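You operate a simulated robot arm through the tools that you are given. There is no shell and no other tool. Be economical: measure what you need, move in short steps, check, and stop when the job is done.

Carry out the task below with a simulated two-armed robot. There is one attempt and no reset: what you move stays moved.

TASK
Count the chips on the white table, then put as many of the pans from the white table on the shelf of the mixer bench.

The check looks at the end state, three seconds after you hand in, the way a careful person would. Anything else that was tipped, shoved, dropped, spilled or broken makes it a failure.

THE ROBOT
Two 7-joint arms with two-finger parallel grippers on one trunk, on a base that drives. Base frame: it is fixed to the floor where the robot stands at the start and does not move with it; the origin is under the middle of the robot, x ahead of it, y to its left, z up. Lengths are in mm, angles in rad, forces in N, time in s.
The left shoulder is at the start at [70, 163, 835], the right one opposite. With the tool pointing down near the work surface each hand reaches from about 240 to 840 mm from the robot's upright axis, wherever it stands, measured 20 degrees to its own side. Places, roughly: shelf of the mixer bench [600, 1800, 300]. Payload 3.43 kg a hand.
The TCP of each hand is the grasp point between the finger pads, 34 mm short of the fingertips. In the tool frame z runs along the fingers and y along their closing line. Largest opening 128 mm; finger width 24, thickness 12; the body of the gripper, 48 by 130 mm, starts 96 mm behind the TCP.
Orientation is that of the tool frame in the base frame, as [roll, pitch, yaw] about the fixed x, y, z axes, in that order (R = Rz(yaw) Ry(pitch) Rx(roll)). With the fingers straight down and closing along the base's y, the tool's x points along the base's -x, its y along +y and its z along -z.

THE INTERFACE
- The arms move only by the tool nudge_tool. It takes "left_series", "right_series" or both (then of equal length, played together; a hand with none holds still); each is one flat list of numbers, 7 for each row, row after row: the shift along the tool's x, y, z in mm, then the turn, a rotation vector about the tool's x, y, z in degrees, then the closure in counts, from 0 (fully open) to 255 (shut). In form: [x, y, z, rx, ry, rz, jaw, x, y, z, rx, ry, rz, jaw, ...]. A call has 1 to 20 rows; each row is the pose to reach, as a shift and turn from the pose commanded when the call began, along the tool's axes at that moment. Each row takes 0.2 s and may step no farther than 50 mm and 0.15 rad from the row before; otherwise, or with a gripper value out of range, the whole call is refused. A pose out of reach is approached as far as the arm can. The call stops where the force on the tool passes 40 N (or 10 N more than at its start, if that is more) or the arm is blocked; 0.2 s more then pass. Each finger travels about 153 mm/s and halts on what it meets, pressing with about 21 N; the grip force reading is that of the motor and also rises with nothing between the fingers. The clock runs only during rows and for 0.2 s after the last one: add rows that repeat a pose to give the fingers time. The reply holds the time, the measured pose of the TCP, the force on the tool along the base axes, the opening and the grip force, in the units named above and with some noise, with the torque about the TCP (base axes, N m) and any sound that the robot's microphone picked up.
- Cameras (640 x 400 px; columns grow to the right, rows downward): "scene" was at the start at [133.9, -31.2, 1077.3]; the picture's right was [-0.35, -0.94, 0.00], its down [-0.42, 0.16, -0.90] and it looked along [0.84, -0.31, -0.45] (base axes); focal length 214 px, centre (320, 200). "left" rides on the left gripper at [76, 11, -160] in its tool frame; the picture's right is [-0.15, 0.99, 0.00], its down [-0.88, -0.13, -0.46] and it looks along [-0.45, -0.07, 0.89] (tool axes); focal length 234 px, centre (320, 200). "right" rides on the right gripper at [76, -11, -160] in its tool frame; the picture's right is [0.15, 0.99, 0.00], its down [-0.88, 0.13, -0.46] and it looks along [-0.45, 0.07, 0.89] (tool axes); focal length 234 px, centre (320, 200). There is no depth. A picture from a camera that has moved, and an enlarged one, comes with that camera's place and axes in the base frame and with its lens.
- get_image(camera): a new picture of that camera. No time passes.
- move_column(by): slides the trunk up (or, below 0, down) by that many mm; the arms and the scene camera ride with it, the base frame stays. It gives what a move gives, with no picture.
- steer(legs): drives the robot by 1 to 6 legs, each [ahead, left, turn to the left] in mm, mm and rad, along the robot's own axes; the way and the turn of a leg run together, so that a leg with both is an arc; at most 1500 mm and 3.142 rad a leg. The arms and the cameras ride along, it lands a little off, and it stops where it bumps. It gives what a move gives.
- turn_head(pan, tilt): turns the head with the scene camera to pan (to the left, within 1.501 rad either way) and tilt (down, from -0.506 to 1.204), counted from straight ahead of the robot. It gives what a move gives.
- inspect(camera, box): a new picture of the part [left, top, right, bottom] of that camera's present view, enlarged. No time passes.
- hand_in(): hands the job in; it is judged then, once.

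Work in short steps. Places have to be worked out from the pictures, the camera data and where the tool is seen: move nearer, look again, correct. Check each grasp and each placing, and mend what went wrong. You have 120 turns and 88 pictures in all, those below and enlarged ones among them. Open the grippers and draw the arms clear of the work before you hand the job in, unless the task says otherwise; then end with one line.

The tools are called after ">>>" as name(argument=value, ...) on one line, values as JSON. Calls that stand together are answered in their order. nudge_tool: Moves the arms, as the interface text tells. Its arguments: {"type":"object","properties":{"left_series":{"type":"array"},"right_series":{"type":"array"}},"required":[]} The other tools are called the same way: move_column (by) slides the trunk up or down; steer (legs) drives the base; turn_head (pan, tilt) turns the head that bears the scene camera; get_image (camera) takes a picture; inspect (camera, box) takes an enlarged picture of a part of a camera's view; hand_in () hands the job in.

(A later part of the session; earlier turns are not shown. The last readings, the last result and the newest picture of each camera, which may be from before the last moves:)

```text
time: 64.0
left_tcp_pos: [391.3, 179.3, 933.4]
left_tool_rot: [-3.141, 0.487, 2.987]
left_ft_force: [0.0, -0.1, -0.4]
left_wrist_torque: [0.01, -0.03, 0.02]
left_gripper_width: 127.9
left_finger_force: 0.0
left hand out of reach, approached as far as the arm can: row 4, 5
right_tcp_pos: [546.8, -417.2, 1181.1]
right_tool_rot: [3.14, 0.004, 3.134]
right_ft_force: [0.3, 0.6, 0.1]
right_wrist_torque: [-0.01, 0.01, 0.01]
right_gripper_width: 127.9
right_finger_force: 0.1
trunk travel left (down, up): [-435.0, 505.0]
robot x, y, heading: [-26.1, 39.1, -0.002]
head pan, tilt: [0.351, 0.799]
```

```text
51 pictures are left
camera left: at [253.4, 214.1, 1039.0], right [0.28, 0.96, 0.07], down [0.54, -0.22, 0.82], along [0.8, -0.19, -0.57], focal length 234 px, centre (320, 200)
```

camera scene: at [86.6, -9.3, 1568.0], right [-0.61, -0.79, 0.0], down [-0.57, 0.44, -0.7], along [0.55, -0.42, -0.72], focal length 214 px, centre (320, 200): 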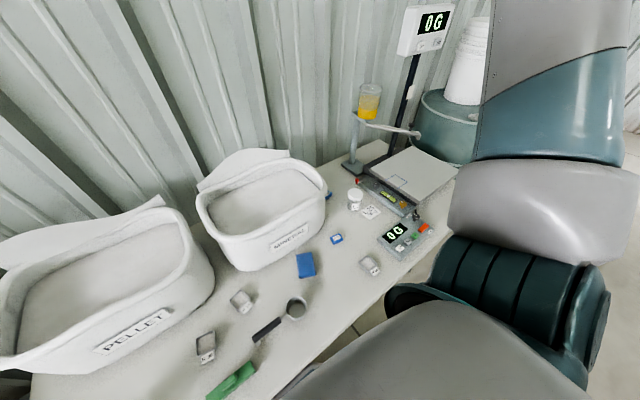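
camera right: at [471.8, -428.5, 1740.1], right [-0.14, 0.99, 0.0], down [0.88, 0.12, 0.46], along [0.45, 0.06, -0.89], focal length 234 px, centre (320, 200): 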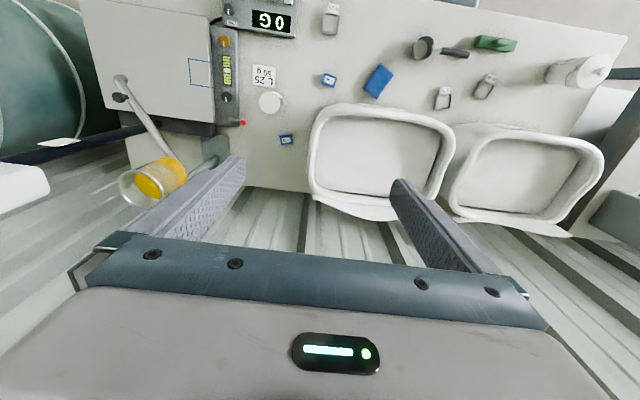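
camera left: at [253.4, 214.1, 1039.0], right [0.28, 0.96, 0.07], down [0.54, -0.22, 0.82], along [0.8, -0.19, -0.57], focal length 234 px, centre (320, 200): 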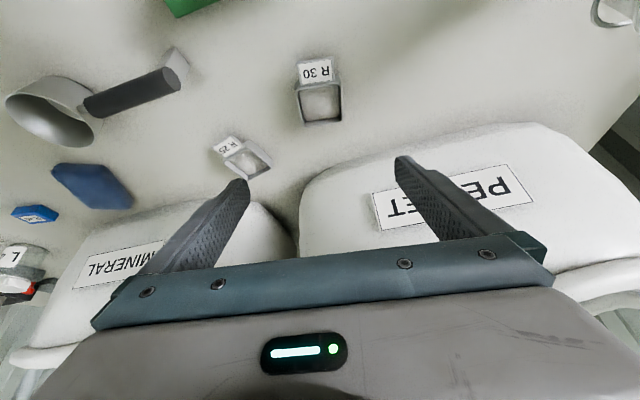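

The arm is folded too tightly; I back the base off 150 mm and lower the trunk 100 mm so the tilted pose is natural.

>>> steer(legs=[[-170, 0, 0]])

>>> move_column(by=-60)

>>> get_image(camera="left")

```text
time: 65.4
left_tcp_pos: [222.7, 183.8, 933.3]
left_tool_rot: [3.141, 0.487, 2.987]
left_ft_force: [0.1, 0.3, 0.8]
left_wrist_torque: [0.02, 0.0, 0.04]
left_gripper_width: 127.9
left_finger_force: 0.0
right_tcp_pos: [380.0, -414.5, 1181.4]
right_tool_rot: [3.14, 0.004, 3.138]
right_ft_force: [-0.8, -0.7, 1.0]
right_wrist_torque: [-0.02, -0.05, -0.03]
right_gripper_width: 128.2
right_finger_force: 0.1
trunk travel left (down, up): [-435.0, 505.0]
robot x, y, heading: [-193.3, 44.9, -0.003]
head pan, tilt: [0.351, 0.799]
```

```text
time: 66.4
left_tcp_pos: [223.2, 182.4, 873.2]
left_tool_rot: [3.141, 0.487, 2.988]
left_ft_force: [-0.7, 0.2, 0.0]
left_wrist_torque: [0.0, -0.03, 0.04]
left_gripper_width: 128.1
left_finger_force: 0.0
right_tcp_pos: [381.4, -414.5, 1121.2]
right_tool_rot: [-3.141, 0.003, 3.139]
right_ft_force: [0.0, -0.1, 0.2]
right_wrist_torque: [0.0, 0.0, 0.02]
right_gripper_width: 127.8
right_finger_force: 0.0
trunk travel left (down, up): [-375.0, 565.0]
robot x, y, heading: [-191.7, 36.4, -0.002]
head pan, tilt: [0.351, 0.799]
```

```text
50 pictures are left
camera left: at [84.6, 215.8, 979.3], right [0.28, 0.96, 0.07], down [0.54, -0.22, 0.81], along [0.8, -0.19, -0.58], focal length 234 px, centre (320, 200)
```

left: 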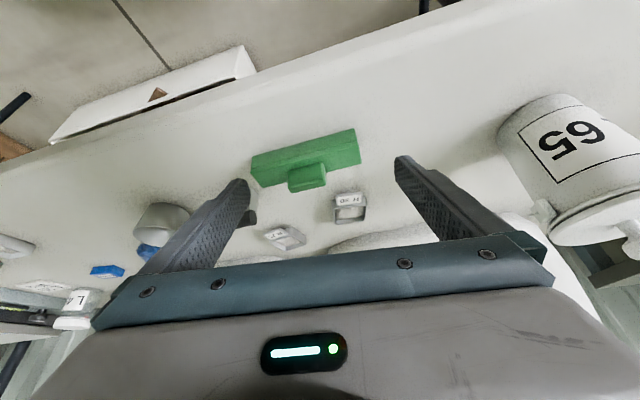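

R 30 now sits ~193 mm ahead along the tool heading and 32 mm to the left. I raise slightly and advance above it.

>>> nudge_tool(left_series=[-12, 0, -22, 0, 0, 0, 0, -52, 10, 0, 0, 0, 0, 0, -92, 20, 20, 0, 0, 0, 0, -130, 30, 40, 0, 0, 0, 0, -169, 32, 61, 0, 0, 0, 0, -169, 32, 61, 0, 0, 0, 0])

>>> get_image(camera="left")

>>> get_image(camera="scene")

```text
time: 67.8
left_tcp_pos: [404.8, 185.4, 897.3]
left_tool_rot: [-3.141, 0.488, 2.988]
left_ft_force: [-0.3, 0.1, 0.9]
left_wrist_torque: [-0.03, -0.02, 0.0]
left_gripper_width: 128.1
left_finger_force: 0.1
right_tcp_pos: [380.0, -413.9, 1122.5]
right_tool_rot: [3.141, 0.003, 3.138]
right_ft_force: [-0.2, -0.7, -0.4]
right_wrist_torque: [0.01, 0.01, 0.0]
right_gripper_width: 127.9
right_finger_force: 0.0
trunk travel left (down, up): [-375.0, 565.0]
robot x, y, heading: [-193.9, 41.1, 0.0]
head pan, tilt: [0.351, 0.799]
```

```text
49 pictures are left
camera left: at [266.7, 218.8, 1003.0], right [0.28, 0.96, 0.07], down [0.54, -0.22, 0.81], along [0.8, -0.19, -0.58], focal length 234 px, centre (320, 200)
```

left: 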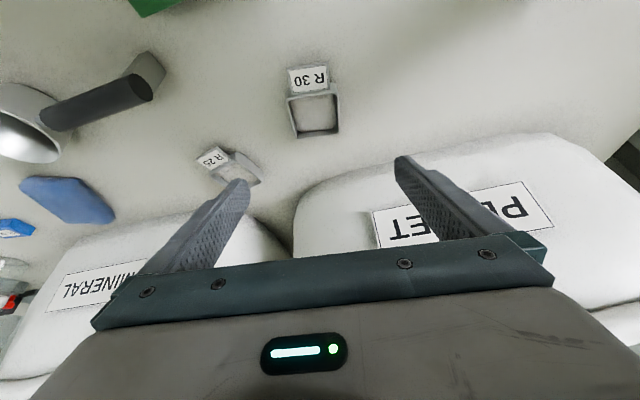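

```text
48 pictures are left
camera scene: at [-70.1, 68.5, 1108.1], right [0.34, -0.94, 0.0], down [-0.67, -0.24, -0.7], along [0.66, 0.24, -0.72], focal length 214 px, centre (320, 200)
```

scene: 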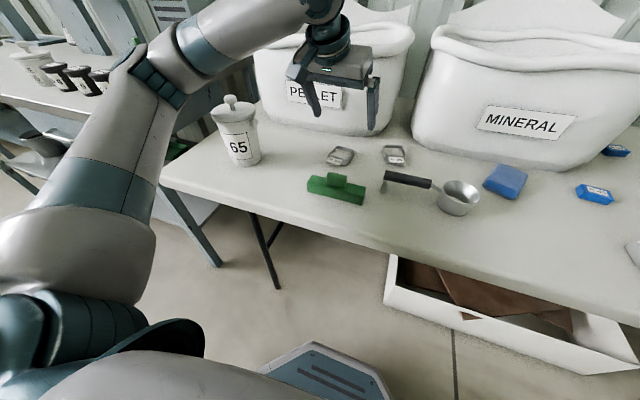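

Aligned within 2 mm. I descend straight to about z=801, jaws open.

>>> nudge_tool(left_series=[15, 1, 28.5, 0, 0, 0, 0, 30, 1, 57, 0, 0, 0, 0, 45, 1, 85, 0, 0, 0, 0, 45, 1, 85, 0, 0, 0, 0])

>>> get_image(camera="left")

>>> inspect(camera="scene", box=[240, 60, 480, 210])

```text
time: 68.8
left_tcp_pos: [402.0, 185.5, 811.4]
left_tool_rot: [3.134, 0.5, 2.986]
left_ft_force: [-0.1, -0.3, -1.1]
left_wrist_torque: [0.05, 0.0, 0.01]
left_gripper_width: 128.1
left_finger_force: 0.1
right_tcp_pos: [374.8, -418.4, 1123.1]
right_tool_rot: [3.137, 0.009, 3.137]
right_ft_force: [0.3, -0.5, 0.5]
right_wrist_torque: [0.02, 0.03, 0.0]
right_gripper_width: 128.1
right_finger_force: 0.1
trunk travel left (down, up): [-375.0, 565.0]
robot x, y, heading: [-196.1, 35.8, -0.003]
head pan, tilt: [0.351, 0.799]
```

```text
47 pictures are left
camera left: at [261.8, 217.8, 915.8], right [0.28, 0.96, 0.08], down [0.53, -0.22, 0.82], along [0.8, -0.19, -0.56], focal length 234 px, centre (320, 200)
```

left: 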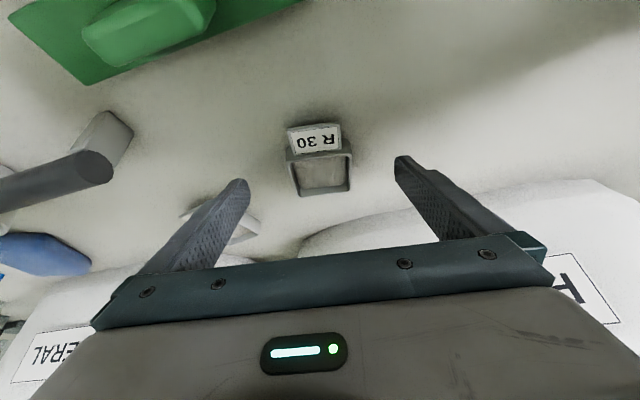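

```text
2.67 times, centred on (360, 135) of scene
camera zoom: at [-76.0, 64.1, 1109.9], right [0.34, -0.94, 0.0], down [-0.67, -0.24, -0.7], along [0.66, 0.24, -0.71], focal length 572 px, centre (213, 373)
```

zoom: 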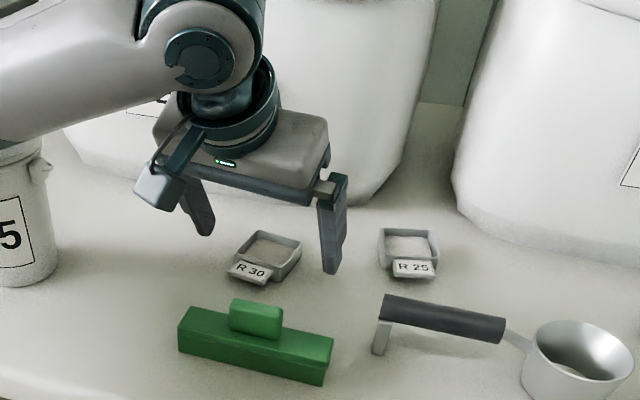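

The pose landed a bit high and the whole robot shows a slight tilt, so the arm may be touching the L 65 jar. I look.

>>> get_image(camera="scene")

```text
45 pictures are left
camera scene: at [-76.0, 64.1, 1109.9], right [0.34, -0.94, 0.0], down [-0.67, -0.24, -0.7], along [0.66, 0.24, -0.71], focal length 214 px, centre (320, 200)
```

scene: 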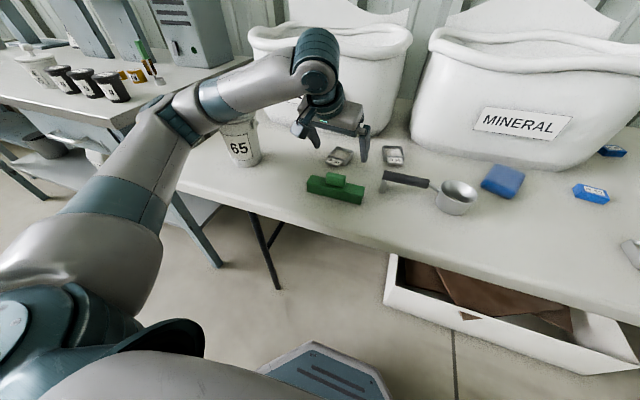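

The forearm is resting on the jar's lid. I back straight up along the same path.

>>> nudge_tool(left_series=[-15, 0, -28.5, 0, 0, 0, 0, -30, 0, -57, 0, 0, 0, 0, -45, 0, -85, 0, 0, 0, 0, -55, 0, -105, 0, 0, 0, 0])

>>> get_image(camera="scene")

```text
time: 69.8
left_tcp_pos: [401.9, 185.8, 920.0]
left_tool_rot: [3.139, 0.488, 2.986]
left_ft_force: [0.1, -0.5, 0.1]
left_wrist_torque: [0.0, -0.03, -0.03]
left_gripper_width: 128.2
left_finger_force: 0.0
right_tcp_pos: [380.9, -414.9, 1121.7]
right_tool_rot: [-3.14, 0.003, 3.14]
right_ft_force: [0.2, 0.0, 0.6]
right_wrist_torque: [0.03, 0.01, 0.0]
right_gripper_width: 127.9
right_finger_force: 0.2
trunk travel left (down, up): [-375.0, 565.0]
robot x, y, heading: [-192.1, 39.2, -0.001]
head pan, tilt: [0.351, 0.799]
```

```text
44 pictures are left
camera scene: at [-70.0, 67.9, 1108.0], right [0.34, -0.94, 0.0], down [-0.67, -0.24, -0.7], along [0.66, 0.24, -0.72], focal length 214 px, centre (320, 200)
```

scene: 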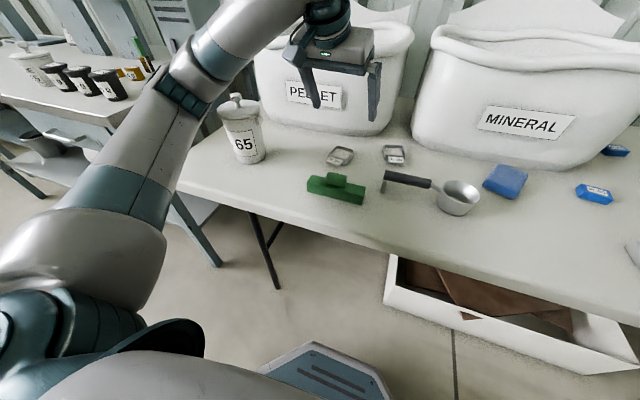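

Jar is still upright, moved only slightly. I'll use the right hand instead (its elbow swings over low objects). First back the base off and park the left hand folded and high.

>>> steer(legs=[[-250, 0, 0]])

>>> nudge_tool(left_series=[0, 0, 0, 0, 7, 0, 0, 0, 0, 0, 0, 14, 0, 0, 0, 0, 0, 0, 21, 0, 0, 0, 0, 0, 0, 28, 0, 0])

>>> nudge_tool(left_series=[25, 10, -40, 0, 0, -2, 0, 50, 20, -80, 0, 0, -4, 0, 75, 30, -120, 0, 0, -6, 0, 100, 40, -160, 0, 0, -8.7, 0, 125, 50, -200, 0, 0, -8.7, 0, 150, 60, -240, 0, 0, -8.7, 0])

>>> get_image(camera="scene")

```text
time: 71.7
left_tcp_pos: [150.5, 186.1, 920.6]
left_tool_rot: [3.14, 0.486, 2.984]
left_ft_force: [-0.2, 0.7, 0.3]
left_wrist_torque: [-0.01, -0.02, 0.01]
left_gripper_width: 128.3
left_finger_force: 0.1
right_tcp_pos: [125.7, -415.6, 1120.8]
right_tool_rot: [-3.141, 0.004, 3.132]
right_ft_force: [-0.6, -0.8, 0.7]
right_wrist_torque: [-0.03, -0.03, -0.01]
right_gripper_width: 128.2
right_finger_force: 0.0
trunk travel left (down, up): [-375.0, 565.0]
robot x, y, heading: [-443.8, 39.2, -0.008]
head pan, tilt: [0.351, 0.799]
```

```text
time: 72.7
left_tcp_pos: [152.4, 185.0, 919.5]
left_tool_rot: [3.141, -0.003, 2.984]
left_ft_force: [-0.6, -1.2, 0.6]
left_wrist_torque: [0.04, 0.03, -0.01]
left_gripper_width: 127.9
left_finger_force: 0.0
right_tcp_pos: [127.4, -416.2, 1120.5]
right_tool_rot: [-3.141, 0.003, 3.133]
right_ft_force: [-0.8, -0.6, 0.3]
right_wrist_torque: [-0.01, 0.03, -0.01]
right_gripper_width: 127.9
right_finger_force: 0.1
trunk travel left (down, up): [-375.0, 565.0]
robot x, y, heading: [-443.4, 40.4, -0.009]
head pan, tilt: [0.351, 0.799]
```

```text
time: 74.1
left_tcp_pos: [8.5, 269.0, 1160.4]
left_tool_rot: [3.14, 0.0, 3.138]
left_ft_force: [-0.9, -0.7, 0.1]
left_wrist_torque: [-0.01, -0.02, 0.0]
left_gripper_width: 128.0
left_finger_force: 0.1
right_tcp_pos: [123.3, -415.9, 1121.3]
right_tool_rot: [3.141, 0.006, 3.131]
right_ft_force: [-0.3, -0.2, 1.1]
right_wrist_torque: [0.01, 0.0, -0.02]
right_gripper_width: 128.0
right_finger_force: 0.0
trunk travel left (down, up): [-375.0, 565.0]
robot x, y, heading: [-447.6, 40.4, -0.013]
head pan, tilt: [0.351, 0.799]
```

```text
43 pictures are left
camera scene: at [-323.7, 68.3, 1108.2], right [0.34, -0.94, 0.0], down [-0.67, -0.24, -0.7], along [0.66, 0.24, -0.72], focal length 214 px, centre (320, 200)
```

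scene: 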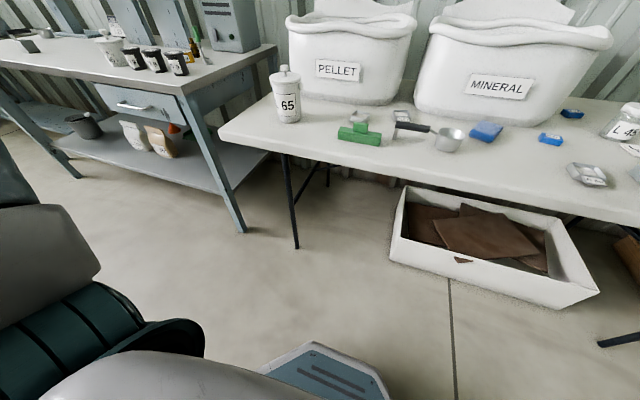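

Left is parked. Now bring the right hand to a mirrored approach pose (in free space), with yaw and tilt.

>>> nudge_tool(right_series=[0, 44, 10, 0, 0, 1.3, 0, 0, 88, 20, 0, 0, 2.6, 0, 0, 132, 30, 0, 0, 3.9, 0, 0, 176, 40, 0, 0, 5.2, 0, 0, 220, 50, 0, 0, 6.5, 0, 0, 264, 60, 0, 0, 8.7, 0, 0, 308, 70, 0, 0, 8.7, 0])

>>> nudge_tool(right_series=[0, 0, 0, 0, -7, 0, 0, 0, 0, 0, 0, -14, 0, 0, 0, 0, 0, 0, -21, 0, 0, 0, 0, 0, 0, -28, 0, 0, 0, 0, 0, 0, -28, 0, 0])

>>> steer(legs=[[0, 285, 0.013], [150, 0, 0]])

>>> get_image(camera="right")

```text
time: 75.7
left_tcp_pos: [12.6, 271.2, 1159.8]
left_tool_rot: [3.141, -0.004, 3.137]
left_ft_force: [0.2, 0.1, 0.4]
left_wrist_torque: [-0.04, 0.0, 0.0]
left_gripper_width: 128.0
left_finger_force: 0.0
right_tcp_pos: [129.5, -104.8, 1048.6]
right_tool_rot: [-3.14, 0.003, 2.982]
right_ft_force: [-0.4, 0.5, -0.6]
right_wrist_torque: [-0.01, -0.02, 0.04]
right_gripper_width: 127.9
right_finger_force: 0.0
trunk travel left (down, up): [-375.0, 565.0]
robot x, y, heading: [-444.7, 36.3, -0.007]
head pan, tilt: [0.351, 0.799]
```

```text
time: 76.9
left_tcp_pos: [11.7, 267.9, 1160.1]
left_tool_rot: [-3.141, -0.001, 3.137]
left_ft_force: [0.0, 0.0, 0.6]
left_wrist_torque: [-0.01, -0.03, -0.01]
left_gripper_width: 128.3
left_finger_force: 0.1
right_tcp_pos: [130.7, -107.1, 1048.4]
right_tool_rot: [3.14, 0.495, 2.979]
right_ft_force: [-0.6, -0.2, -0.4]
right_wrist_torque: [0.02, 0.02, 0.03]
right_gripper_width: 127.9
right_finger_force: 0.1
trunk travel left (down, up): [-375.0, 565.0]
robot x, y, heading: [-445.8, 42.3, -0.001]
head pan, tilt: [0.351, 0.799]
```

```text
time: 79.9
left_tcp_pos: [169.1, 557.1, 1158.2]
left_tool_rot: [3.141, -0.004, 3.135]
left_ft_force: [1.0, -0.6, -0.4]
left_wrist_torque: [-0.02, 0.02, 0.01]
left_gripper_width: 128.0
left_finger_force: 0.0
right_tcp_pos: [286.5, 182.3, 1049.8]
right_tool_rot: [-3.141, 0.49, 2.982]
right_ft_force: [0.3, 0.9, 0.4]
right_wrist_torque: [0.01, 0.06, 0.02]
right_gripper_width: 128.2
right_finger_force: 0.1
trunk travel left (down, up): [-375.0, 565.0]
robot x, y, heading: [-288.7, 331.0, -0.007]
head pan, tilt: [0.351, 0.799]
```

```text
42 pictures are left
camera right: at [145.5, 192.3, 1154.0], right [0.03, 1.0, -0.07], down [0.58, 0.04, 0.82], along [0.82, -0.06, -0.57], focal length 234 px, centre (320, 200)
```

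right: 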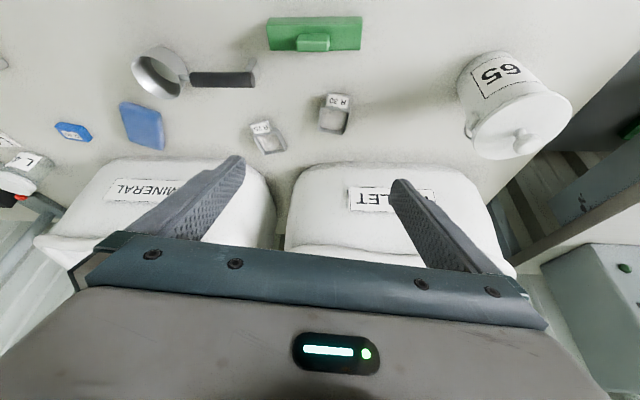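

Right camera sees R 30 well ahead. I drive 95 mm further and then descend partway above the pan.

>>> steer(legs=[[95, 0, 0]])

>>> nudge_tool(right_series=[18, 8, 40, 0, 0, 0, 0, 36, 16, 80, 0, 0, 0, 0, 52, 22, 120, 0, 0, 0, 0, 67, 22, 150, 0, 0, 0, 0, 67, 22, 150, 0, 0, 0, 0])

>>> get_image(camera="right")

>>> turn_head(pan=-0.3, tilt=0.7)

>>> get_image(camera="scene")

```text
time: 81.0
left_tcp_pos: [263.9, 556.6, 1160.0]
left_tool_rot: [3.14, -0.004, 3.137]
left_ft_force: [0.2, -0.3, 0.1]
left_wrist_torque: [0.01, 0.01, 0.0]
left_gripper_width: 128.1
left_finger_force: 0.1
right_tcp_pos: [381.3, 179.7, 1048.4]
right_tool_rot: [3.141, 0.491, 2.98]
right_ft_force: [1.2, 0.4, -0.2]
right_wrist_torque: [0.04, 0.01, -0.02]
right_gripper_width: 128.1
right_finger_force: 0.1
trunk travel left (down, up): [-375.0, 565.0]
robot x, y, heading: [-193.2, 331.0, -0.004]
head pan, tilt: [0.351, 0.799]
```

```text
time: 82.2
left_tcp_pos: [261.8, 556.6, 1160.4]
left_tool_rot: [3.141, -0.002, 3.135]
left_ft_force: [-0.5, 1.1, 0.4]
left_wrist_torque: [0.02, 0.0, -0.02]
left_gripper_width: 128.0
left_finger_force: 0.1
right_tcp_pos: [393.7, 198.6, 884.3]
right_tool_rot: [3.141, 0.493, 2.982]
right_ft_force: [-0.2, 0.6, 0.1]
right_wrist_torque: [0.0, 0.03, -0.03]
right_gripper_width: 127.8
right_finger_force: 0.2
trunk travel left (down, up): [-375.0, 565.0]
robot x, y, heading: [-195.4, 328.5, -0.007]
head pan, tilt: [0.351, 0.799]
```

```text
41 pictures are left
camera right: at [252.4, 210.0, 990.0], right [0.03, 1.0, -0.07], down [0.57, 0.04, 0.82], along [0.82, -0.06, -0.57], focal length 234 px, centre (320, 200)
```

right: 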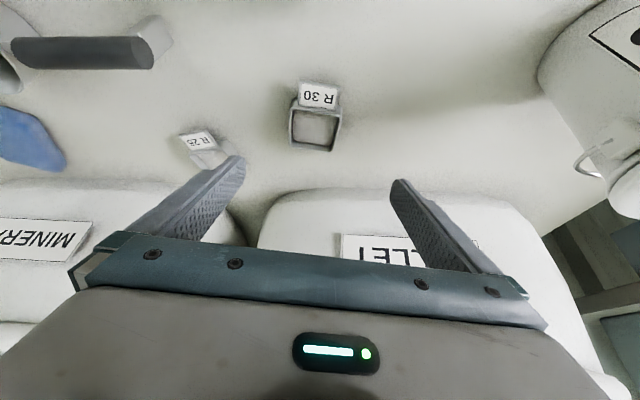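

```text
time: 83.2
left_tcp_pos: [263.0, 556.7, 1159.6]
left_tool_rot: [-3.141, -0.003, 3.135]
left_ft_force: [0.5, 0.5, 0.1]
left_wrist_torque: [0.01, 0.01, 0.01]
left_gripper_width: 127.8
left_finger_force: 0.1
right_tcp_pos: [395.2, 197.3, 885.3]
right_tool_rot: [3.141, 0.491, 2.982]
right_ft_force: [1.3, 0.0, 0.1]
right_wrist_torque: [-0.01, -0.01, -0.02]
right_gripper_width: 127.8
right_finger_force: 0.1
trunk travel left (down, up): [-375.0, 565.0]
robot x, y, heading: [-195.5, 331.9, -0.002]
head pan, tilt: [-0.3, 0.7]
```

```text
40 pictures are left
camera scene: at [-65.7, 304.3, 1116.2], right [-0.3, -0.95, 0.0], down [-0.61, 0.19, -0.76], along [0.73, -0.23, -0.64], focal length 214 px, centre (320, 200)
```

scene: 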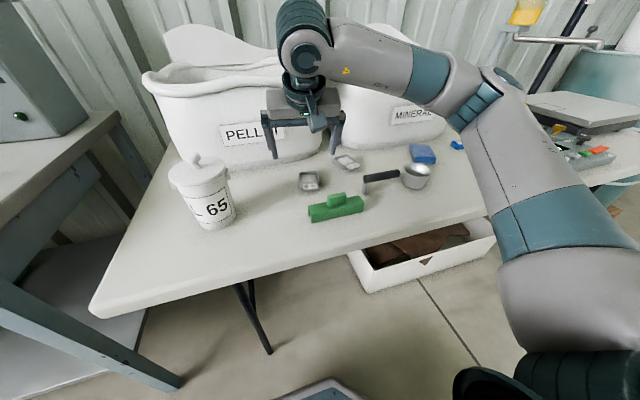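

Need 9 mm right, 16 mm forward and 83 mm down; I do so and look before closing.

>>> nudge_tool(right_series=[-12, -9, 10, 0, 0, 0, 0, 0, -9, 34, 0, 0, 0, 0, 12, -9, 57, 0, 0, 0, 0, 24, -9, 79, 0, 0, 0, 0, 24, -9, 79, 0, 0, 0, 0])

>>> get_image(camera="right")

>>> inspect(camera="scene", box=[220, 80, 460, 230])

```text
time: 84.4
left_tcp_pos: [263.1, 557.0, 1159.7]
left_tool_rot: [-3.14, -0.002, 3.138]
left_ft_force: [-0.1, -0.6, -0.6]
left_wrist_torque: [0.02, -0.01, -0.03]
left_gripper_width: 127.9
left_finger_force: 0.1
right_tcp_pos: [410.2, 188.1, 803.8]
right_tool_rot: [-3.14, 0.491, 2.982]
right_ft_force: [-0.6, 0.2, -0.5]
right_wrist_torque: [-0.04, 0.01, 0.01]
right_gripper_width: 128.1
right_finger_force: 0.0
trunk travel left (down, up): [-375.0, 565.0]
robot x, y, heading: [-197.2, 330.0, -0.009]
head pan, tilt: [-0.3, 0.7]
```

```text
39 pictures are left
camera right: at [268.1, 199.3, 908.5], right [0.03, 1.0, -0.07], down [0.57, 0.04, 0.82], along [0.82, -0.06, -0.57], focal length 234 px, centre (320, 200)
```

right: 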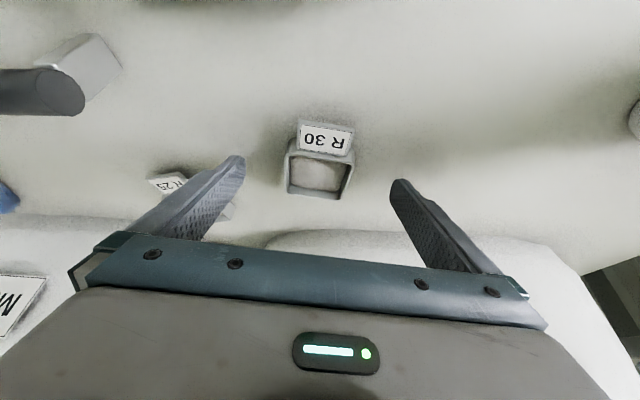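

```text
2.67 times, centred on (340, 155) of scene
camera zoom: at [-65.9, 304.4, 1116.3], right [-0.3, -0.95, 0.0], down [-0.61, 0.19, -0.76], along [0.73, -0.23, -0.64], focal length 572 px, centre (267, 320)
```

zoom: 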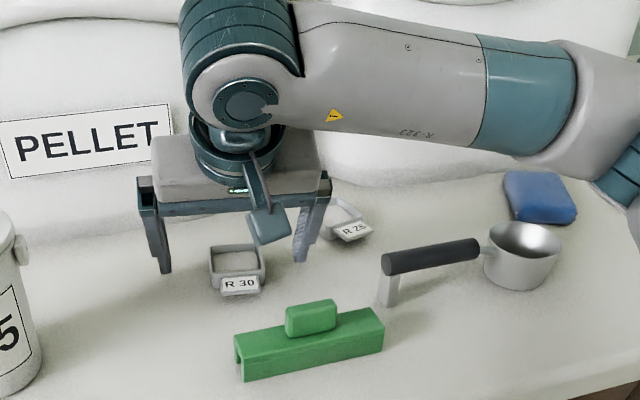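

The fingers straddle R 30 well (2 mm off centre). I close.

>>> nudge_tool(right_series=[0, -2, 0, 0, 0, 0, 90, 0, -2, 0, 0, 0, 0, 140, 0, -2, 0, 0, 0, 0, 200, 0, -2, 0, 0, 0, 0, 230, 0, -2, 0, 0, 0, 0, 230])

>>> get_image(camera="right")

```text
time: 85.6
left_tcp_pos: [261.1, 556.6, 1160.6]
left_tool_rot: [3.141, -0.002, 3.135]
left_ft_force: [0.2, 0.8, -0.2]
left_wrist_torque: [-0.05, -0.02, -0.01]
left_gripper_width: 128.1
left_finger_force: 0.1
right_tcp_pos: [410.1, 185.5, 804.1]
right_tool_rot: [3.14, 0.493, 2.981]
right_ft_force: [-0.1, 0.8, 0.3]
right_wrist_torque: [0.01, -0.02, 0.0]
right_gripper_width: 54.8
right_finger_force: 20.8
trunk travel left (down, up): [-375.0, 565.0]
robot x, y, heading: [-195.2, 328.9, -0.007]
head pan, tilt: [-0.3, 0.7]
```

```text
37 pictures are left
camera right: at [267.9, 197.3, 909.0], right [0.03, 1.0, -0.07], down [0.57, 0.04, 0.82], along [0.82, -0.06, -0.57], focal length 234 px, centre (320, 200)
```

right: 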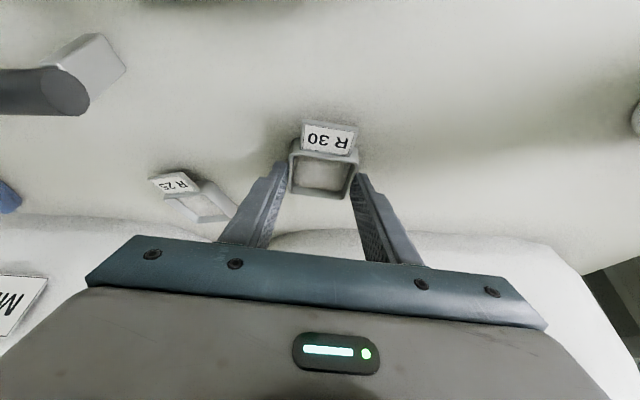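

Gripped at 54.8 mm. I lift straight up 100 mm.

>>> nudge_tool(right_series=[-14, 0, -26, 0, 0, 0, 230, -28, 0, -53, 0, 0, 0, 230, -47, 0, -88, 0, 0, 0, 230, -68, 0, -128, 0, 0, 0, 230, -90, 0, -168, 0, 0, 0, 230])

>>> get_image(camera="right")

>>> get_image(camera="scene")

```text
time: 86.8
left_tcp_pos: [261.8, 557.8, 1160.1]
left_tool_rot: [3.141, -0.001, 3.137]
left_ft_force: [0.8, 0.2, -0.9]
left_wrist_torque: [-0.02, 0.0, 0.02]
left_gripper_width: 128.0
left_finger_force: 0.0
right_tcp_pos: [407.8, 188.0, 998.0]
right_tool_rot: [-3.14, 0.492, 2.984]
right_ft_force: [0.2, 0.3, 0.6]
right_wrist_torque: [0.0, 0.0, 0.0]
right_gripper_width: 55.4
right_finger_force: 21.2
trunk travel left (down, up): [-375.0, 565.0]
robot x, y, heading: [-192.8, 331.8, -0.006]
head pan, tilt: [-0.3, 0.7]
```

```text
36 pictures are left
camera right: at [265.9, 198.9, 1102.3], right [0.03, 1.0, -0.07], down [0.57, 0.04, 0.82], along [0.82, -0.07, -0.57], focal length 234 px, centre (320, 200)
```

right: 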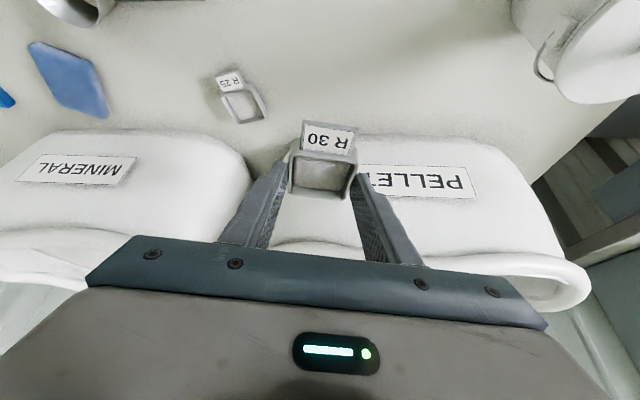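

```text
35 pictures are left
camera scene: at [-66.4, 304.7, 1116.3], right [-0.3, -0.95, 0.0], down [-0.61, 0.19, -0.77], along [0.73, -0.23, -0.64], focal length 214 px, centre (320, 200)
```

scene: 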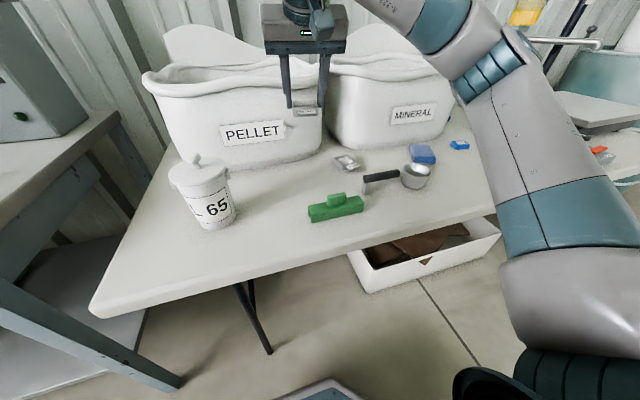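

R 30 is held securely and level. I back off, slide left to the mixer bench, tucking the left hand back too.

>>> steer(legs=[[-400, 0, 0], [0, 1115, 0.005]])

>>> nudge_tool(left_series=[30, 0, -20, 0, 0, 0, 0, 60, 0, -40, 0, 0, 0, 0, 90, 0, -60, 0, 0, 0, 0])

>>> turn_head(pan=-0.1, tilt=0.5)

>>> get_image(camera="scene")

```text
time: 94.6
left_tcp_pos: [-109.3, 1662.2, 1161.7]
left_tool_rot: [3.141, -0.001, 3.112]
left_ft_force: [0.1, -0.5, -1.2]
left_wrist_torque: [-0.01, 0.02, -0.01]
left_gripper_width: 128.0
left_finger_force: 0.2
right_tcp_pos: [28.2, 1290.6, 996.9]
right_tool_rot: [-3.141, 0.493, 2.957]
right_ft_force: [-0.1, -0.4, -1.3]
right_wrist_torque: [0.01, 0.03, 0.02]
right_gripper_width: 55.3
right_finger_force: 21.1
trunk travel left (down, up): [-375.0, 565.0]
robot x, y, heading: [-574.2, 1448.6, -0.032]
head pan, tilt: [-0.3, 0.7]
```

```text
time: 95.4
left_tcp_pos: [-180.6, 1664.5, 1208.3]
left_tool_rot: [3.141, -0.001, 3.111]
left_ft_force: [-0.3, 0.2, 0.0]
left_wrist_torque: [-0.02, 0.04, -0.04]
left_gripper_width: 128.0
left_finger_force: 0.0
left hand out of reach, approached as far as the arm can: row 3
right_tcp_pos: [27.8, 1289.9, 997.3]
right_tool_rot: [-3.141, 0.491, 2.956]
right_ft_force: [-0.3, -0.3, -0.8]
right_wrist_torque: [-0.01, 0.05, 0.03]
right_gripper_width: 55.4
right_finger_force: 21.1
trunk travel left (down, up): [-375.0, 565.0]
robot x, y, heading: [-574.4, 1445.9, -0.028]
head pan, tilt: [-0.3, 0.7]
```

```text
time: 96.1
left_tcp_pos: [-179.9, 1662.8, 1208.4]
left_tool_rot: [3.141, -0.001, 3.113]
left_ft_force: [0.3, 1.2, 0.2]
left_wrist_torque: [-0.05, 0.0, 0.0]
left_gripper_width: 127.8
left_finger_force: 0.0
right_tcp_pos: [26.9, 1289.0, 996.2]
right_tool_rot: [-3.141, 0.493, 2.956]
right_ft_force: [-0.7, -0.3, -0.6]
right_wrist_torque: [-0.01, 0.01, 0.02]
right_gripper_width: 55.2
right_finger_force: 20.5
trunk travel left (down, up): [-375.0, 565.0]
robot x, y, heading: [-571.0, 1443.9, -0.03]
head pan, tilt: [-0.099, 0.499]
```

```text
34 pictures are left
camera scene: at [-433.8, 1433.5, 1133.9], right [-0.13, -0.99, 0.0], down [-0.48, 0.06, -0.88], along [0.87, -0.12, -0.48], focal length 214 px, centre (320, 200)
```

scene: 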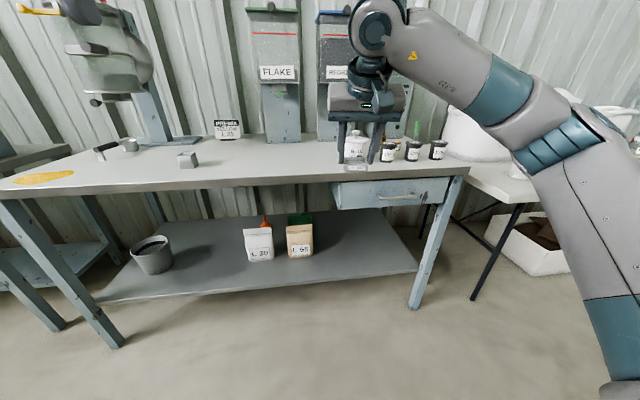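

The shelf front edge is at x≈262; the space in front of the boxes (x≈460) is free. I lower the trunk fully, then the right hand, in the open before driving in.

>>> move_column(by=-370)

>>> nudge_tool(right_series=[20, 0, 38, 0, 0, 0, 230, 40, 0, 76, 0, 0, 0, 230, 60, 0, 114, 0, 0, 0, 230, 80, 0, 152, 0, 0, 0, 230, 100, 0, 190, 0, 0, 0, 230, 118, 0, 222, 0, 0, 0, 230, 118, 0, 222, 0, 0, 0, 230])

>>> get_image(camera="scene")

>>> get_image(camera="right")

```text
time: 99.7
left_tcp_pos: [-180.0, 1664.3, 837.9]
left_tool_rot: [3.141, -0.002, 3.112]
left_ft_force: [0.3, -0.4, -0.9]
left_wrist_torque: [0.02, 0.01, 0.0]
left_gripper_width: 128.1
left_finger_force: 0.1
right_tcp_pos: [27.7, 1288.7, 626.9]
right_tool_rot: [-3.141, 0.494, 2.958]
right_ft_force: [-0.4, -0.3, -0.4]
right_wrist_torque: [0.0, 0.0, -0.01]
right_gripper_width: 55.3
right_finger_force: 20.8
trunk travel left (down, up): [-5.0, 935.0]
robot x, y, heading: [-573.1, 1447.4, -0.028]
head pan, tilt: [-0.099, 0.499]
```

```text
time: 101.3
left_tcp_pos: [-179.3, 1662.8, 838.8]
left_tool_rot: [-3.141, -0.001, 3.113]
left_ft_force: [0.2, -0.5, -0.8]
left_wrist_torque: [-0.01, 0.01, 0.03]
left_gripper_width: 127.9
left_finger_force: 0.1
right_tcp_pos: [28.5, 1290.8, 375.8]
right_tool_rot: [-3.141, 0.492, 2.957]
right_ft_force: [0.3, 0.6, 0.5]
right_wrist_torque: [-0.01, 0.03, -0.04]
right_gripper_width: 55.3
right_finger_force: 21.0
trunk travel left (down, up): [-5.0, 935.0]
robot x, y, heading: [-573.1, 1447.1, -0.03]
head pan, tilt: [-0.099, 0.499]
```

```text
33 pictures are left
camera scene: at [-433.7, 1433.6, 764.0], right [-0.13, -0.99, 0.0], down [-0.47, 0.06, -0.88], along [0.87, -0.11, -0.48], focal length 214 px, centre (320, 200)
```

scene: 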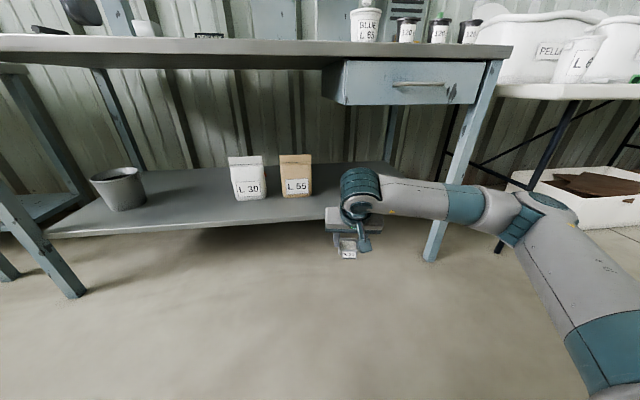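

```text
32 pictures are left
camera right: at [-113.4, 1305.2, 480.8], right [0.06, 1.0, -0.07], down [0.58, 0.03, 0.82], along [0.82, -0.09, -0.57], focal length 234 px, centre (320, 200)
```

right: 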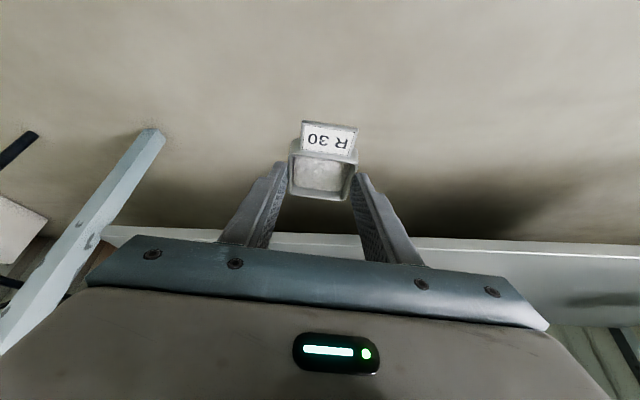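

Clear path: pan bottom ≈331, shelf top ≈300. I drive forward 310 mm with heading correction and look.

>>> steer(legs=[[310, 0, 0.02]])

>>> get_image(camera="right")

>>> get_image(camera="scene")

```text
time: 103.4
left_tcp_pos: [116.1, 1673.4, 839.1]
left_tool_rot: [3.14, -0.001, -3.14]
left_ft_force: [-0.4, 0.1, -0.5]
left_wrist_torque: [0.0, 0.02, 0.02]
left_gripper_width: 128.1
left_finger_force: 0.0
right_tcp_pos: [336.3, 1305.3, 376.7]
right_tool_rot: [3.141, 0.491, 2.988]
right_ft_force: [-0.7, 0.5, -1.1]
right_wrist_torque: [0.0, 0.01, 0.0]
right_gripper_width: 55.3
right_finger_force: 21.4
trunk travel left (down, up): [-5.0, 935.0]
robot x, y, heading: [-269.6, 1441.1, 0.004]
head pan, tilt: [-0.099, 0.499]
```

```text
31 pictures are left
camera right: at [194.8, 1315.4, 481.3], right [0.02, 1.0, -0.07], down [0.57, 0.04, 0.82], along [0.82, -0.06, -0.57], focal length 234 px, centre (320, 200)
```

right: 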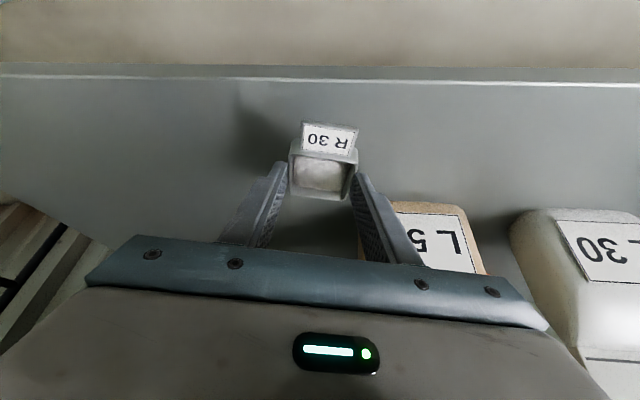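

```text
30 pictures are left
camera scene: at [-129.5, 1433.5, 763.9], right [-0.1, -1.0, 0.0], down [-0.48, 0.05, -0.88], along [0.87, -0.09, -0.48], focal length 214 px, centre (320, 200)
```

scene: 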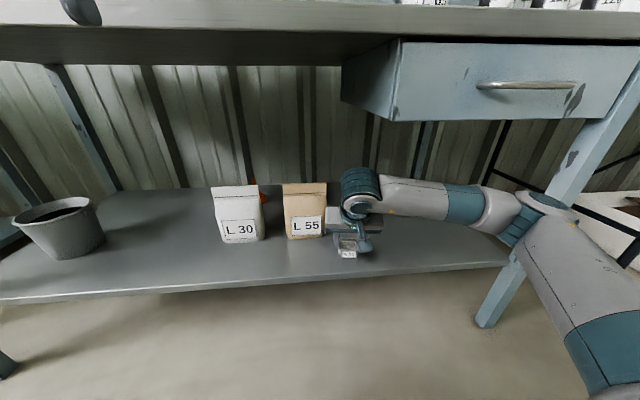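

The pan is over the shelf, ~20 mm inside the front edge. I lower it, easing 15 mm further in, in small final steps.

>>> nudge_tool(right_series=[-13, 0, 7, 0, 0, 0, 230, -6, 0, 20, 0, 0, 0, 230, 0, 0, 31, 0, 0, 0, 230, 1, 0, 33, 0, 0, 0, 230])

>>> get_image(camera="right")

```text
time: 104.4
left_tcp_pos: [117.3, 1670.9, 838.2]
left_tool_rot: [3.141, -0.001, -3.138]
left_ft_force: [0.2, 0.1, 0.0]
left_wrist_torque: [-0.03, 0.0, 0.01]
left_gripper_width: 128.2
left_finger_force: 0.1
right_tcp_pos: [351.2, 1303.7, 348.0]
right_tool_rot: [3.141, 0.495, 2.99]
right_ft_force: [0.2, 0.0, -1.4]
right_wrist_torque: [-0.01, 0.02, 0.01]
right_gripper_width: 55.1
right_finger_force: 21.3
trunk travel left (down, up): [-5.0, 935.0]
robot x, y, heading: [-265.9, 1444.0, 0.001]
head pan, tilt: [-0.099, 0.499]
```

```text
29 pictures are left
camera right: at [209.3, 1312.4, 451.8], right [0.02, 1.0, -0.07], down [0.57, 0.04, 0.82], along [0.82, -0.06, -0.57], focal length 234 px, centre (320, 200)
```

right: 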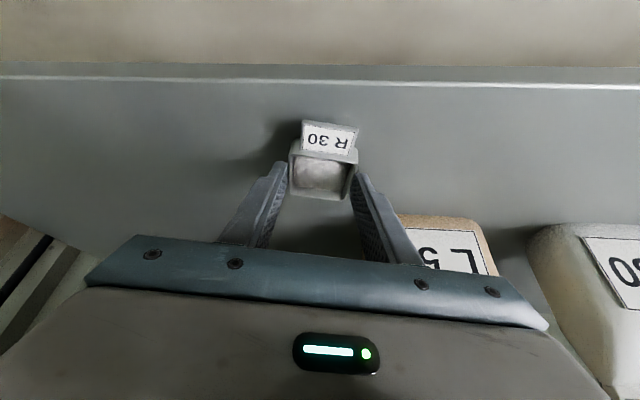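

Not in contact yet. I ease down 4 mm and check the force.

>>> nudge_tool(right_series=[0.9, 0, 1.8, 0, 0, 0, 230, 1.9, 0, 3.5, 0, 0, 0, 230])

>>> nudge_tool(right_series=[0.7, 0, 1.3, 0, 0, 0, 230, 0.7, 0, 1.3, 0, 0, 0, 230])

>>> nudge_tool(right_series=[0.7, 0, 1.3, 0, 0, 0, 230, 0.7, 0, 1.3, 0, 0, 0, 230])

>>> get_image(camera="right")

```text
time: 105.0
left_tcp_pos: [116.5, 1672.5, 838.8]
left_tool_rot: [3.141, 0.0, -3.139]
left_ft_force: [0.3, 0.4, -1.0]
left_wrist_torque: [0.0, 0.02, -0.02]
left_gripper_width: 128.0
left_finger_force: 0.0
right_tcp_pos: [350.8, 1301.7, 345.3]
right_tool_rot: [-3.141, 0.495, 2.99]
right_ft_force: [-1.9, -0.1, 5.8]
right_wrist_torque: [0.08, 0.14, -0.03]
right_gripper_width: 55.3
right_finger_force: 20.9
trunk travel left (down, up): [-5.0, 935.0]
robot x, y, heading: [-270.6, 1445.2, -0.004]
head pan, tilt: [-0.099, 0.499]
```

```text
time: 105.6
left_tcp_pos: [115.1, 1671.9, 838.7]
left_tool_rot: [-3.141, 0.0, -3.141]
left_ft_force: [0.0, -0.3, 0.3]
left_wrist_torque: [-0.01, 0.03, 0.01]
left_gripper_width: 128.0
left_finger_force: 0.0
right_tcp_pos: [350.9, 1302.8, 343.5]
right_tool_rot: [3.141, 0.496, 2.987]
right_ft_force: [-0.2, 0.5, 15.9]
right_wrist_torque: [-0.05, -0.05, 0.01]
right_gripper_width: 55.1
right_finger_force: 20.6
trunk travel left (down, up): [-5.0, 935.0]
robot x, y, heading: [-269.4, 1439.9, -0.001]
head pan, tilt: [-0.099, 0.499]
```

```text
time: 106.2
left_tcp_pos: [114.6, 1671.6, 839.4]
left_tool_rot: [3.142, 0.0, -3.14]
left_ft_force: [0.4, 0.0, 0.1]
left_wrist_torque: [-0.02, 0.02, -0.03]
left_gripper_width: 128.1
left_finger_force: 0.0
right_tcp_pos: [350.1, 1302.2, 341.5]
right_tool_rot: [3.141, 0.493, 2.99]
right_ft_force: [2.6, -1.6, 16.6]
right_wrist_torque: [-0.1, -0.36, 0.0]
right_gripper_width: 55.3
right_finger_force: 20.9
trunk travel left (down, up): [-5.0, 935.0]
robot x, y, heading: [-266.9, 1440.9, 0.002]
head pan, tilt: [-0.099, 0.499]
```

```text
28 pictures are left
camera right: at [208.6, 1312.4, 446.1], right [0.02, 1.0, -0.07], down [0.57, 0.04, 0.82], along [0.82, -0.06, -0.57], focal length 234 px, centre (320, 200)
```

right: 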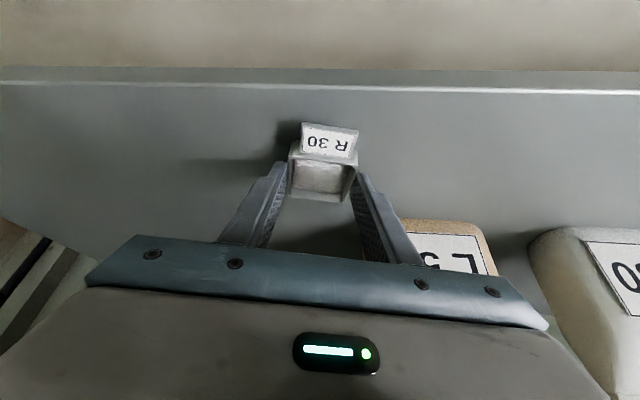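

Contact confirmed (~16 N). I relieve it by ~2 mm and open.

>>> nudge_tool(right_series=[-1, 0, -1.8, 0, 0, 0, 230, -1, 0, -1.8, 0, 0, 0, 130, -1, 0, -1.8, 0, 0, 0, 100, -1, 0, -1.8, 0, 0, 0, 40, -1, 0, -1.8, 0, 0, 0, 40])

>>> get_image(camera="right")

```text
time: 107.4
left_tcp_pos: [116.5, 1672.0, 838.6]
left_tool_rot: [3.14, -0.004, -3.139]
left_ft_force: [-0.1, 0.2, -0.9]
left_wrist_torque: [0.01, -0.04, 0.0]
left_gripper_width: 127.7
left_finger_force: 0.1
right_tcp_pos: [350.4, 1301.8, 341.7]
right_tool_rot: [3.141, 0.492, 2.991]
right_ft_force: [-0.4, 0.3, -0.8]
right_wrist_torque: [0.0, -0.02, 0.01]
right_gripper_width: 107.8
right_finger_force: 0.0
trunk travel left (down, up): [-5.0, 935.0]
robot x, y, heading: [-266.2, 1442.2, 0.004]
head pan, tilt: [-0.099, 0.499]
```

```text
27 pictures are left
camera right: at [208.6, 1312.3, 447.0], right [0.02, 1.0, -0.07], down [0.57, 0.04, 0.82], along [0.82, -0.06, -0.57], focal length 234 px, centre (320, 200)
```

right: 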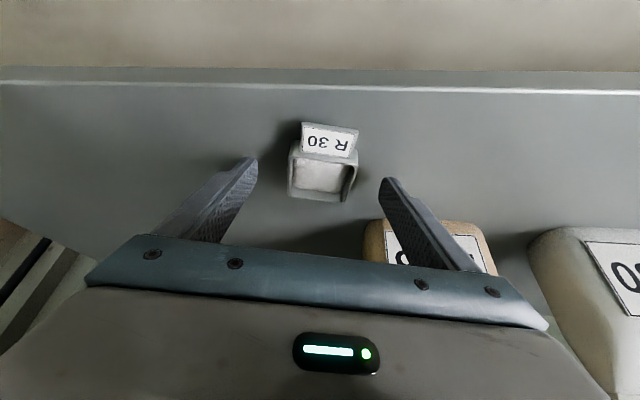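

R 30 sits on the shelf. I raise the hand 80 mm, drive out and raise the trunk.

>>> nudge_tool(right_series=[-13, 0, -24, 0, 0, 0, 40, -26, 0, -48, 0, 0, 0, 40, -38, 0, -70, 0, 0, 0, 40])

>>> steer(legs=[[-320, 0, 0]])

>>> move_column(by=370)

>>> nudge_tool(right_series=[-20, 0, -38, 0, 0, 0, 0, -40, 0, -76, 0, 0, 0, 0, -60, 0, -114, 0, 0, 0, 0, -80, 0, -152, 0, 0, 0, 0, -100, 0, -190, 0, 0, 0, 0])

>>> get_image(camera="scene")

```text
time: 108.2
left_tcp_pos: [117.5, 1671.5, 837.1]
left_tool_rot: [-3.141, -0.003, -3.139]
left_ft_force: [0.0, 0.0, -0.2]
left_wrist_torque: [-0.01, 0.03, -0.02]
left_gripper_width: 128.1
left_finger_force: 0.0
right_tcp_pos: [351.4, 1303.3, 423.6]
right_tool_rot: [-3.141, 0.492, 2.991]
right_ft_force: [-0.1, 0.1, -0.1]
right_wrist_torque: [0.02, 0.02, 0.0]
right_gripper_width: 107.9
right_finger_force: 0.0
trunk travel left (down, up): [-5.0, 935.0]
robot x, y, heading: [-269.7, 1441.0, 0.004]
head pan, tilt: [-0.099, 0.499]
```

```text
time: 110.3
left_tcp_pos: [-202.7, 1671.5, 839.5]
left_tool_rot: [-3.142, -0.002, -3.139]
left_ft_force: [0.1, 0.0, -0.8]
left_wrist_torque: [0.03, 0.01, -0.02]
left_gripper_width: 128.1
left_finger_force: 0.0
right_tcp_pos: [32.0, 1303.4, 423.0]
right_tool_rot: [3.142, 0.493, 2.991]
right_ft_force: [0.7, 0.3, 0.4]
right_wrist_torque: [0.03, 0.02, 0.0]
right_gripper_width: 107.9
right_finger_force: 0.0
trunk travel left (down, up): [-5.0, 935.0]
robot x, y, heading: [-586.5, 1445.3, 0.003]
head pan, tilt: [-0.099, 0.499]
```

```text
time: 113.9
left_tcp_pos: [-203.3, 1672.7, 1208.6]
left_tool_rot: [3.141, -0.001, -3.138]
left_ft_force: [-0.8, 2.0, -0.8]
left_wrist_torque: [-0.01, -0.01, 0.0]
left_gripper_width: 128.3
left_finger_force: 0.1
right_tcp_pos: [31.4, 1303.9, 792.3]
right_tool_rot: [3.14, 0.492, 2.99]
right_ft_force: [0.0, -0.7, -0.1]
right_wrist_torque: [0.01, -0.01, 0.02]
right_gripper_width: 108.1
right_finger_force: 0.1
trunk travel left (down, up): [-375.0, 565.0]
robot x, y, heading: [-584.5, 1440.7, 0.001]
head pan, tilt: [-0.099, 0.499]
```

```text
time: 115.1
left_tcp_pos: [-204.1, 1671.6, 1208.7]
left_tool_rot: [3.141, 0.0, -3.14]
left_ft_force: [-0.3, 0.2, 0.6]
left_wrist_torque: [-0.01, -0.02, -0.01]
left_gripper_width: 127.9
left_finger_force: 0.0
right_tcp_pos: [27.3, 1304.5, 1004.1]
right_tool_rot: [3.141, 0.492, 2.989]
right_ft_force: [-0.1, 0.0, 0.6]
right_wrist_torque: [-0.01, 0.0, 0.0]
right_gripper_width: 128.3
right_finger_force: 0.0
trunk travel left (down, up): [-375.0, 565.0]
robot x, y, heading: [-584.5, 1439.9, 0.007]
head pan, tilt: [-0.099, 0.499]
```

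```text
26 pictures are left
camera scene: at [-450.1, 1433.8, 1134.0], right [-0.1, -1.0, 0.0], down [-0.48, 0.05, -0.88], along [0.87, -0.09, -0.48], focal length 214 px, centre (320, 200)
```

scene: 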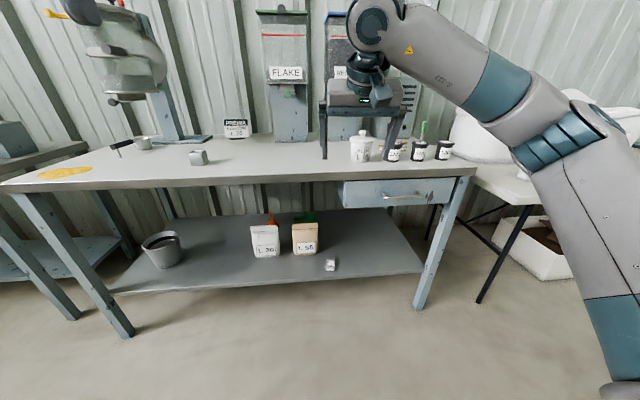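

R 30 is on the shelf. Now back to the white table for R 25.

>>> steer(legs=[[0, -1250, 0], [320, 0, 0]])

>>> get_image(camera="right")

```text
time: 123.2
left_tcp_pos: [120.7, 400.8, 1208.4]
left_tool_rot: [-3.14, -0.003, -3.138]
left_ft_force: [-0.2, 0.1, -0.9]
left_wrist_torque: [0.03, 0.05, 0.01]
left_gripper_width: 127.8
left_finger_force: 0.0
right_tcp_pos: [353.1, 35.2, 1002.0]
right_tool_rot: [-3.141, 0.491, 2.993]
right_ft_force: [0.5, 0.1, 0.0]
right_wrist_torque: [-0.02, 0.02, -0.01]
right_gripper_width: 127.8
right_finger_force: 0.1
trunk travel left (down, up): [-375.0, 565.0]
robot x, y, heading: [-263.1, 173.3, -0.003]
head pan, tilt: [-0.099, 0.499]
```

```text
25 pictures are left
camera right: at [211.4, 44.1, 1108.0], right [0.02, 1.0, -0.07], down [0.57, 0.04, 0.82], along [0.82, -0.06, -0.57], focal length 234 px, centre (320, 200)
```

right: 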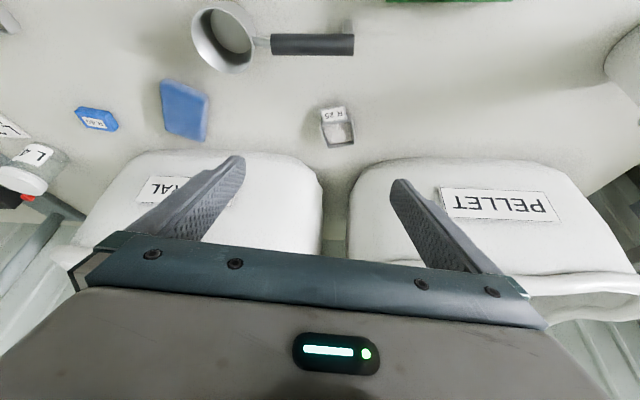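

I zoom in on R 25 for its angle.

>>> inspect(camera="right", box=[260, 80, 420, 180])

```text
4.00 times, centred on (340, 130) of right
camera zoom: at [211.4, 44.1, 1108.0], right [0.02, 1.0, -0.07], down [0.57, 0.04, 0.82], along [0.82, -0.06, -0.57], focal length 937 px, centre (240, 480)
```

zoom: 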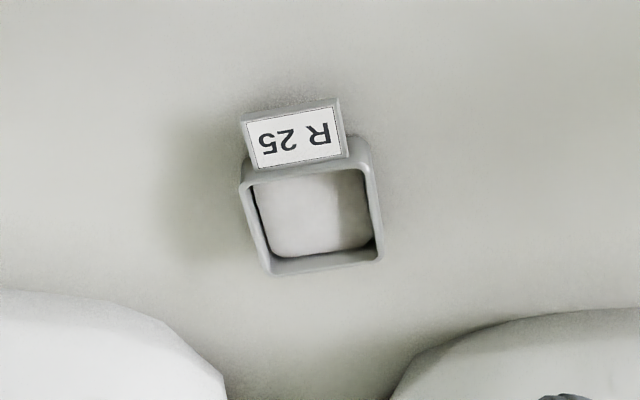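

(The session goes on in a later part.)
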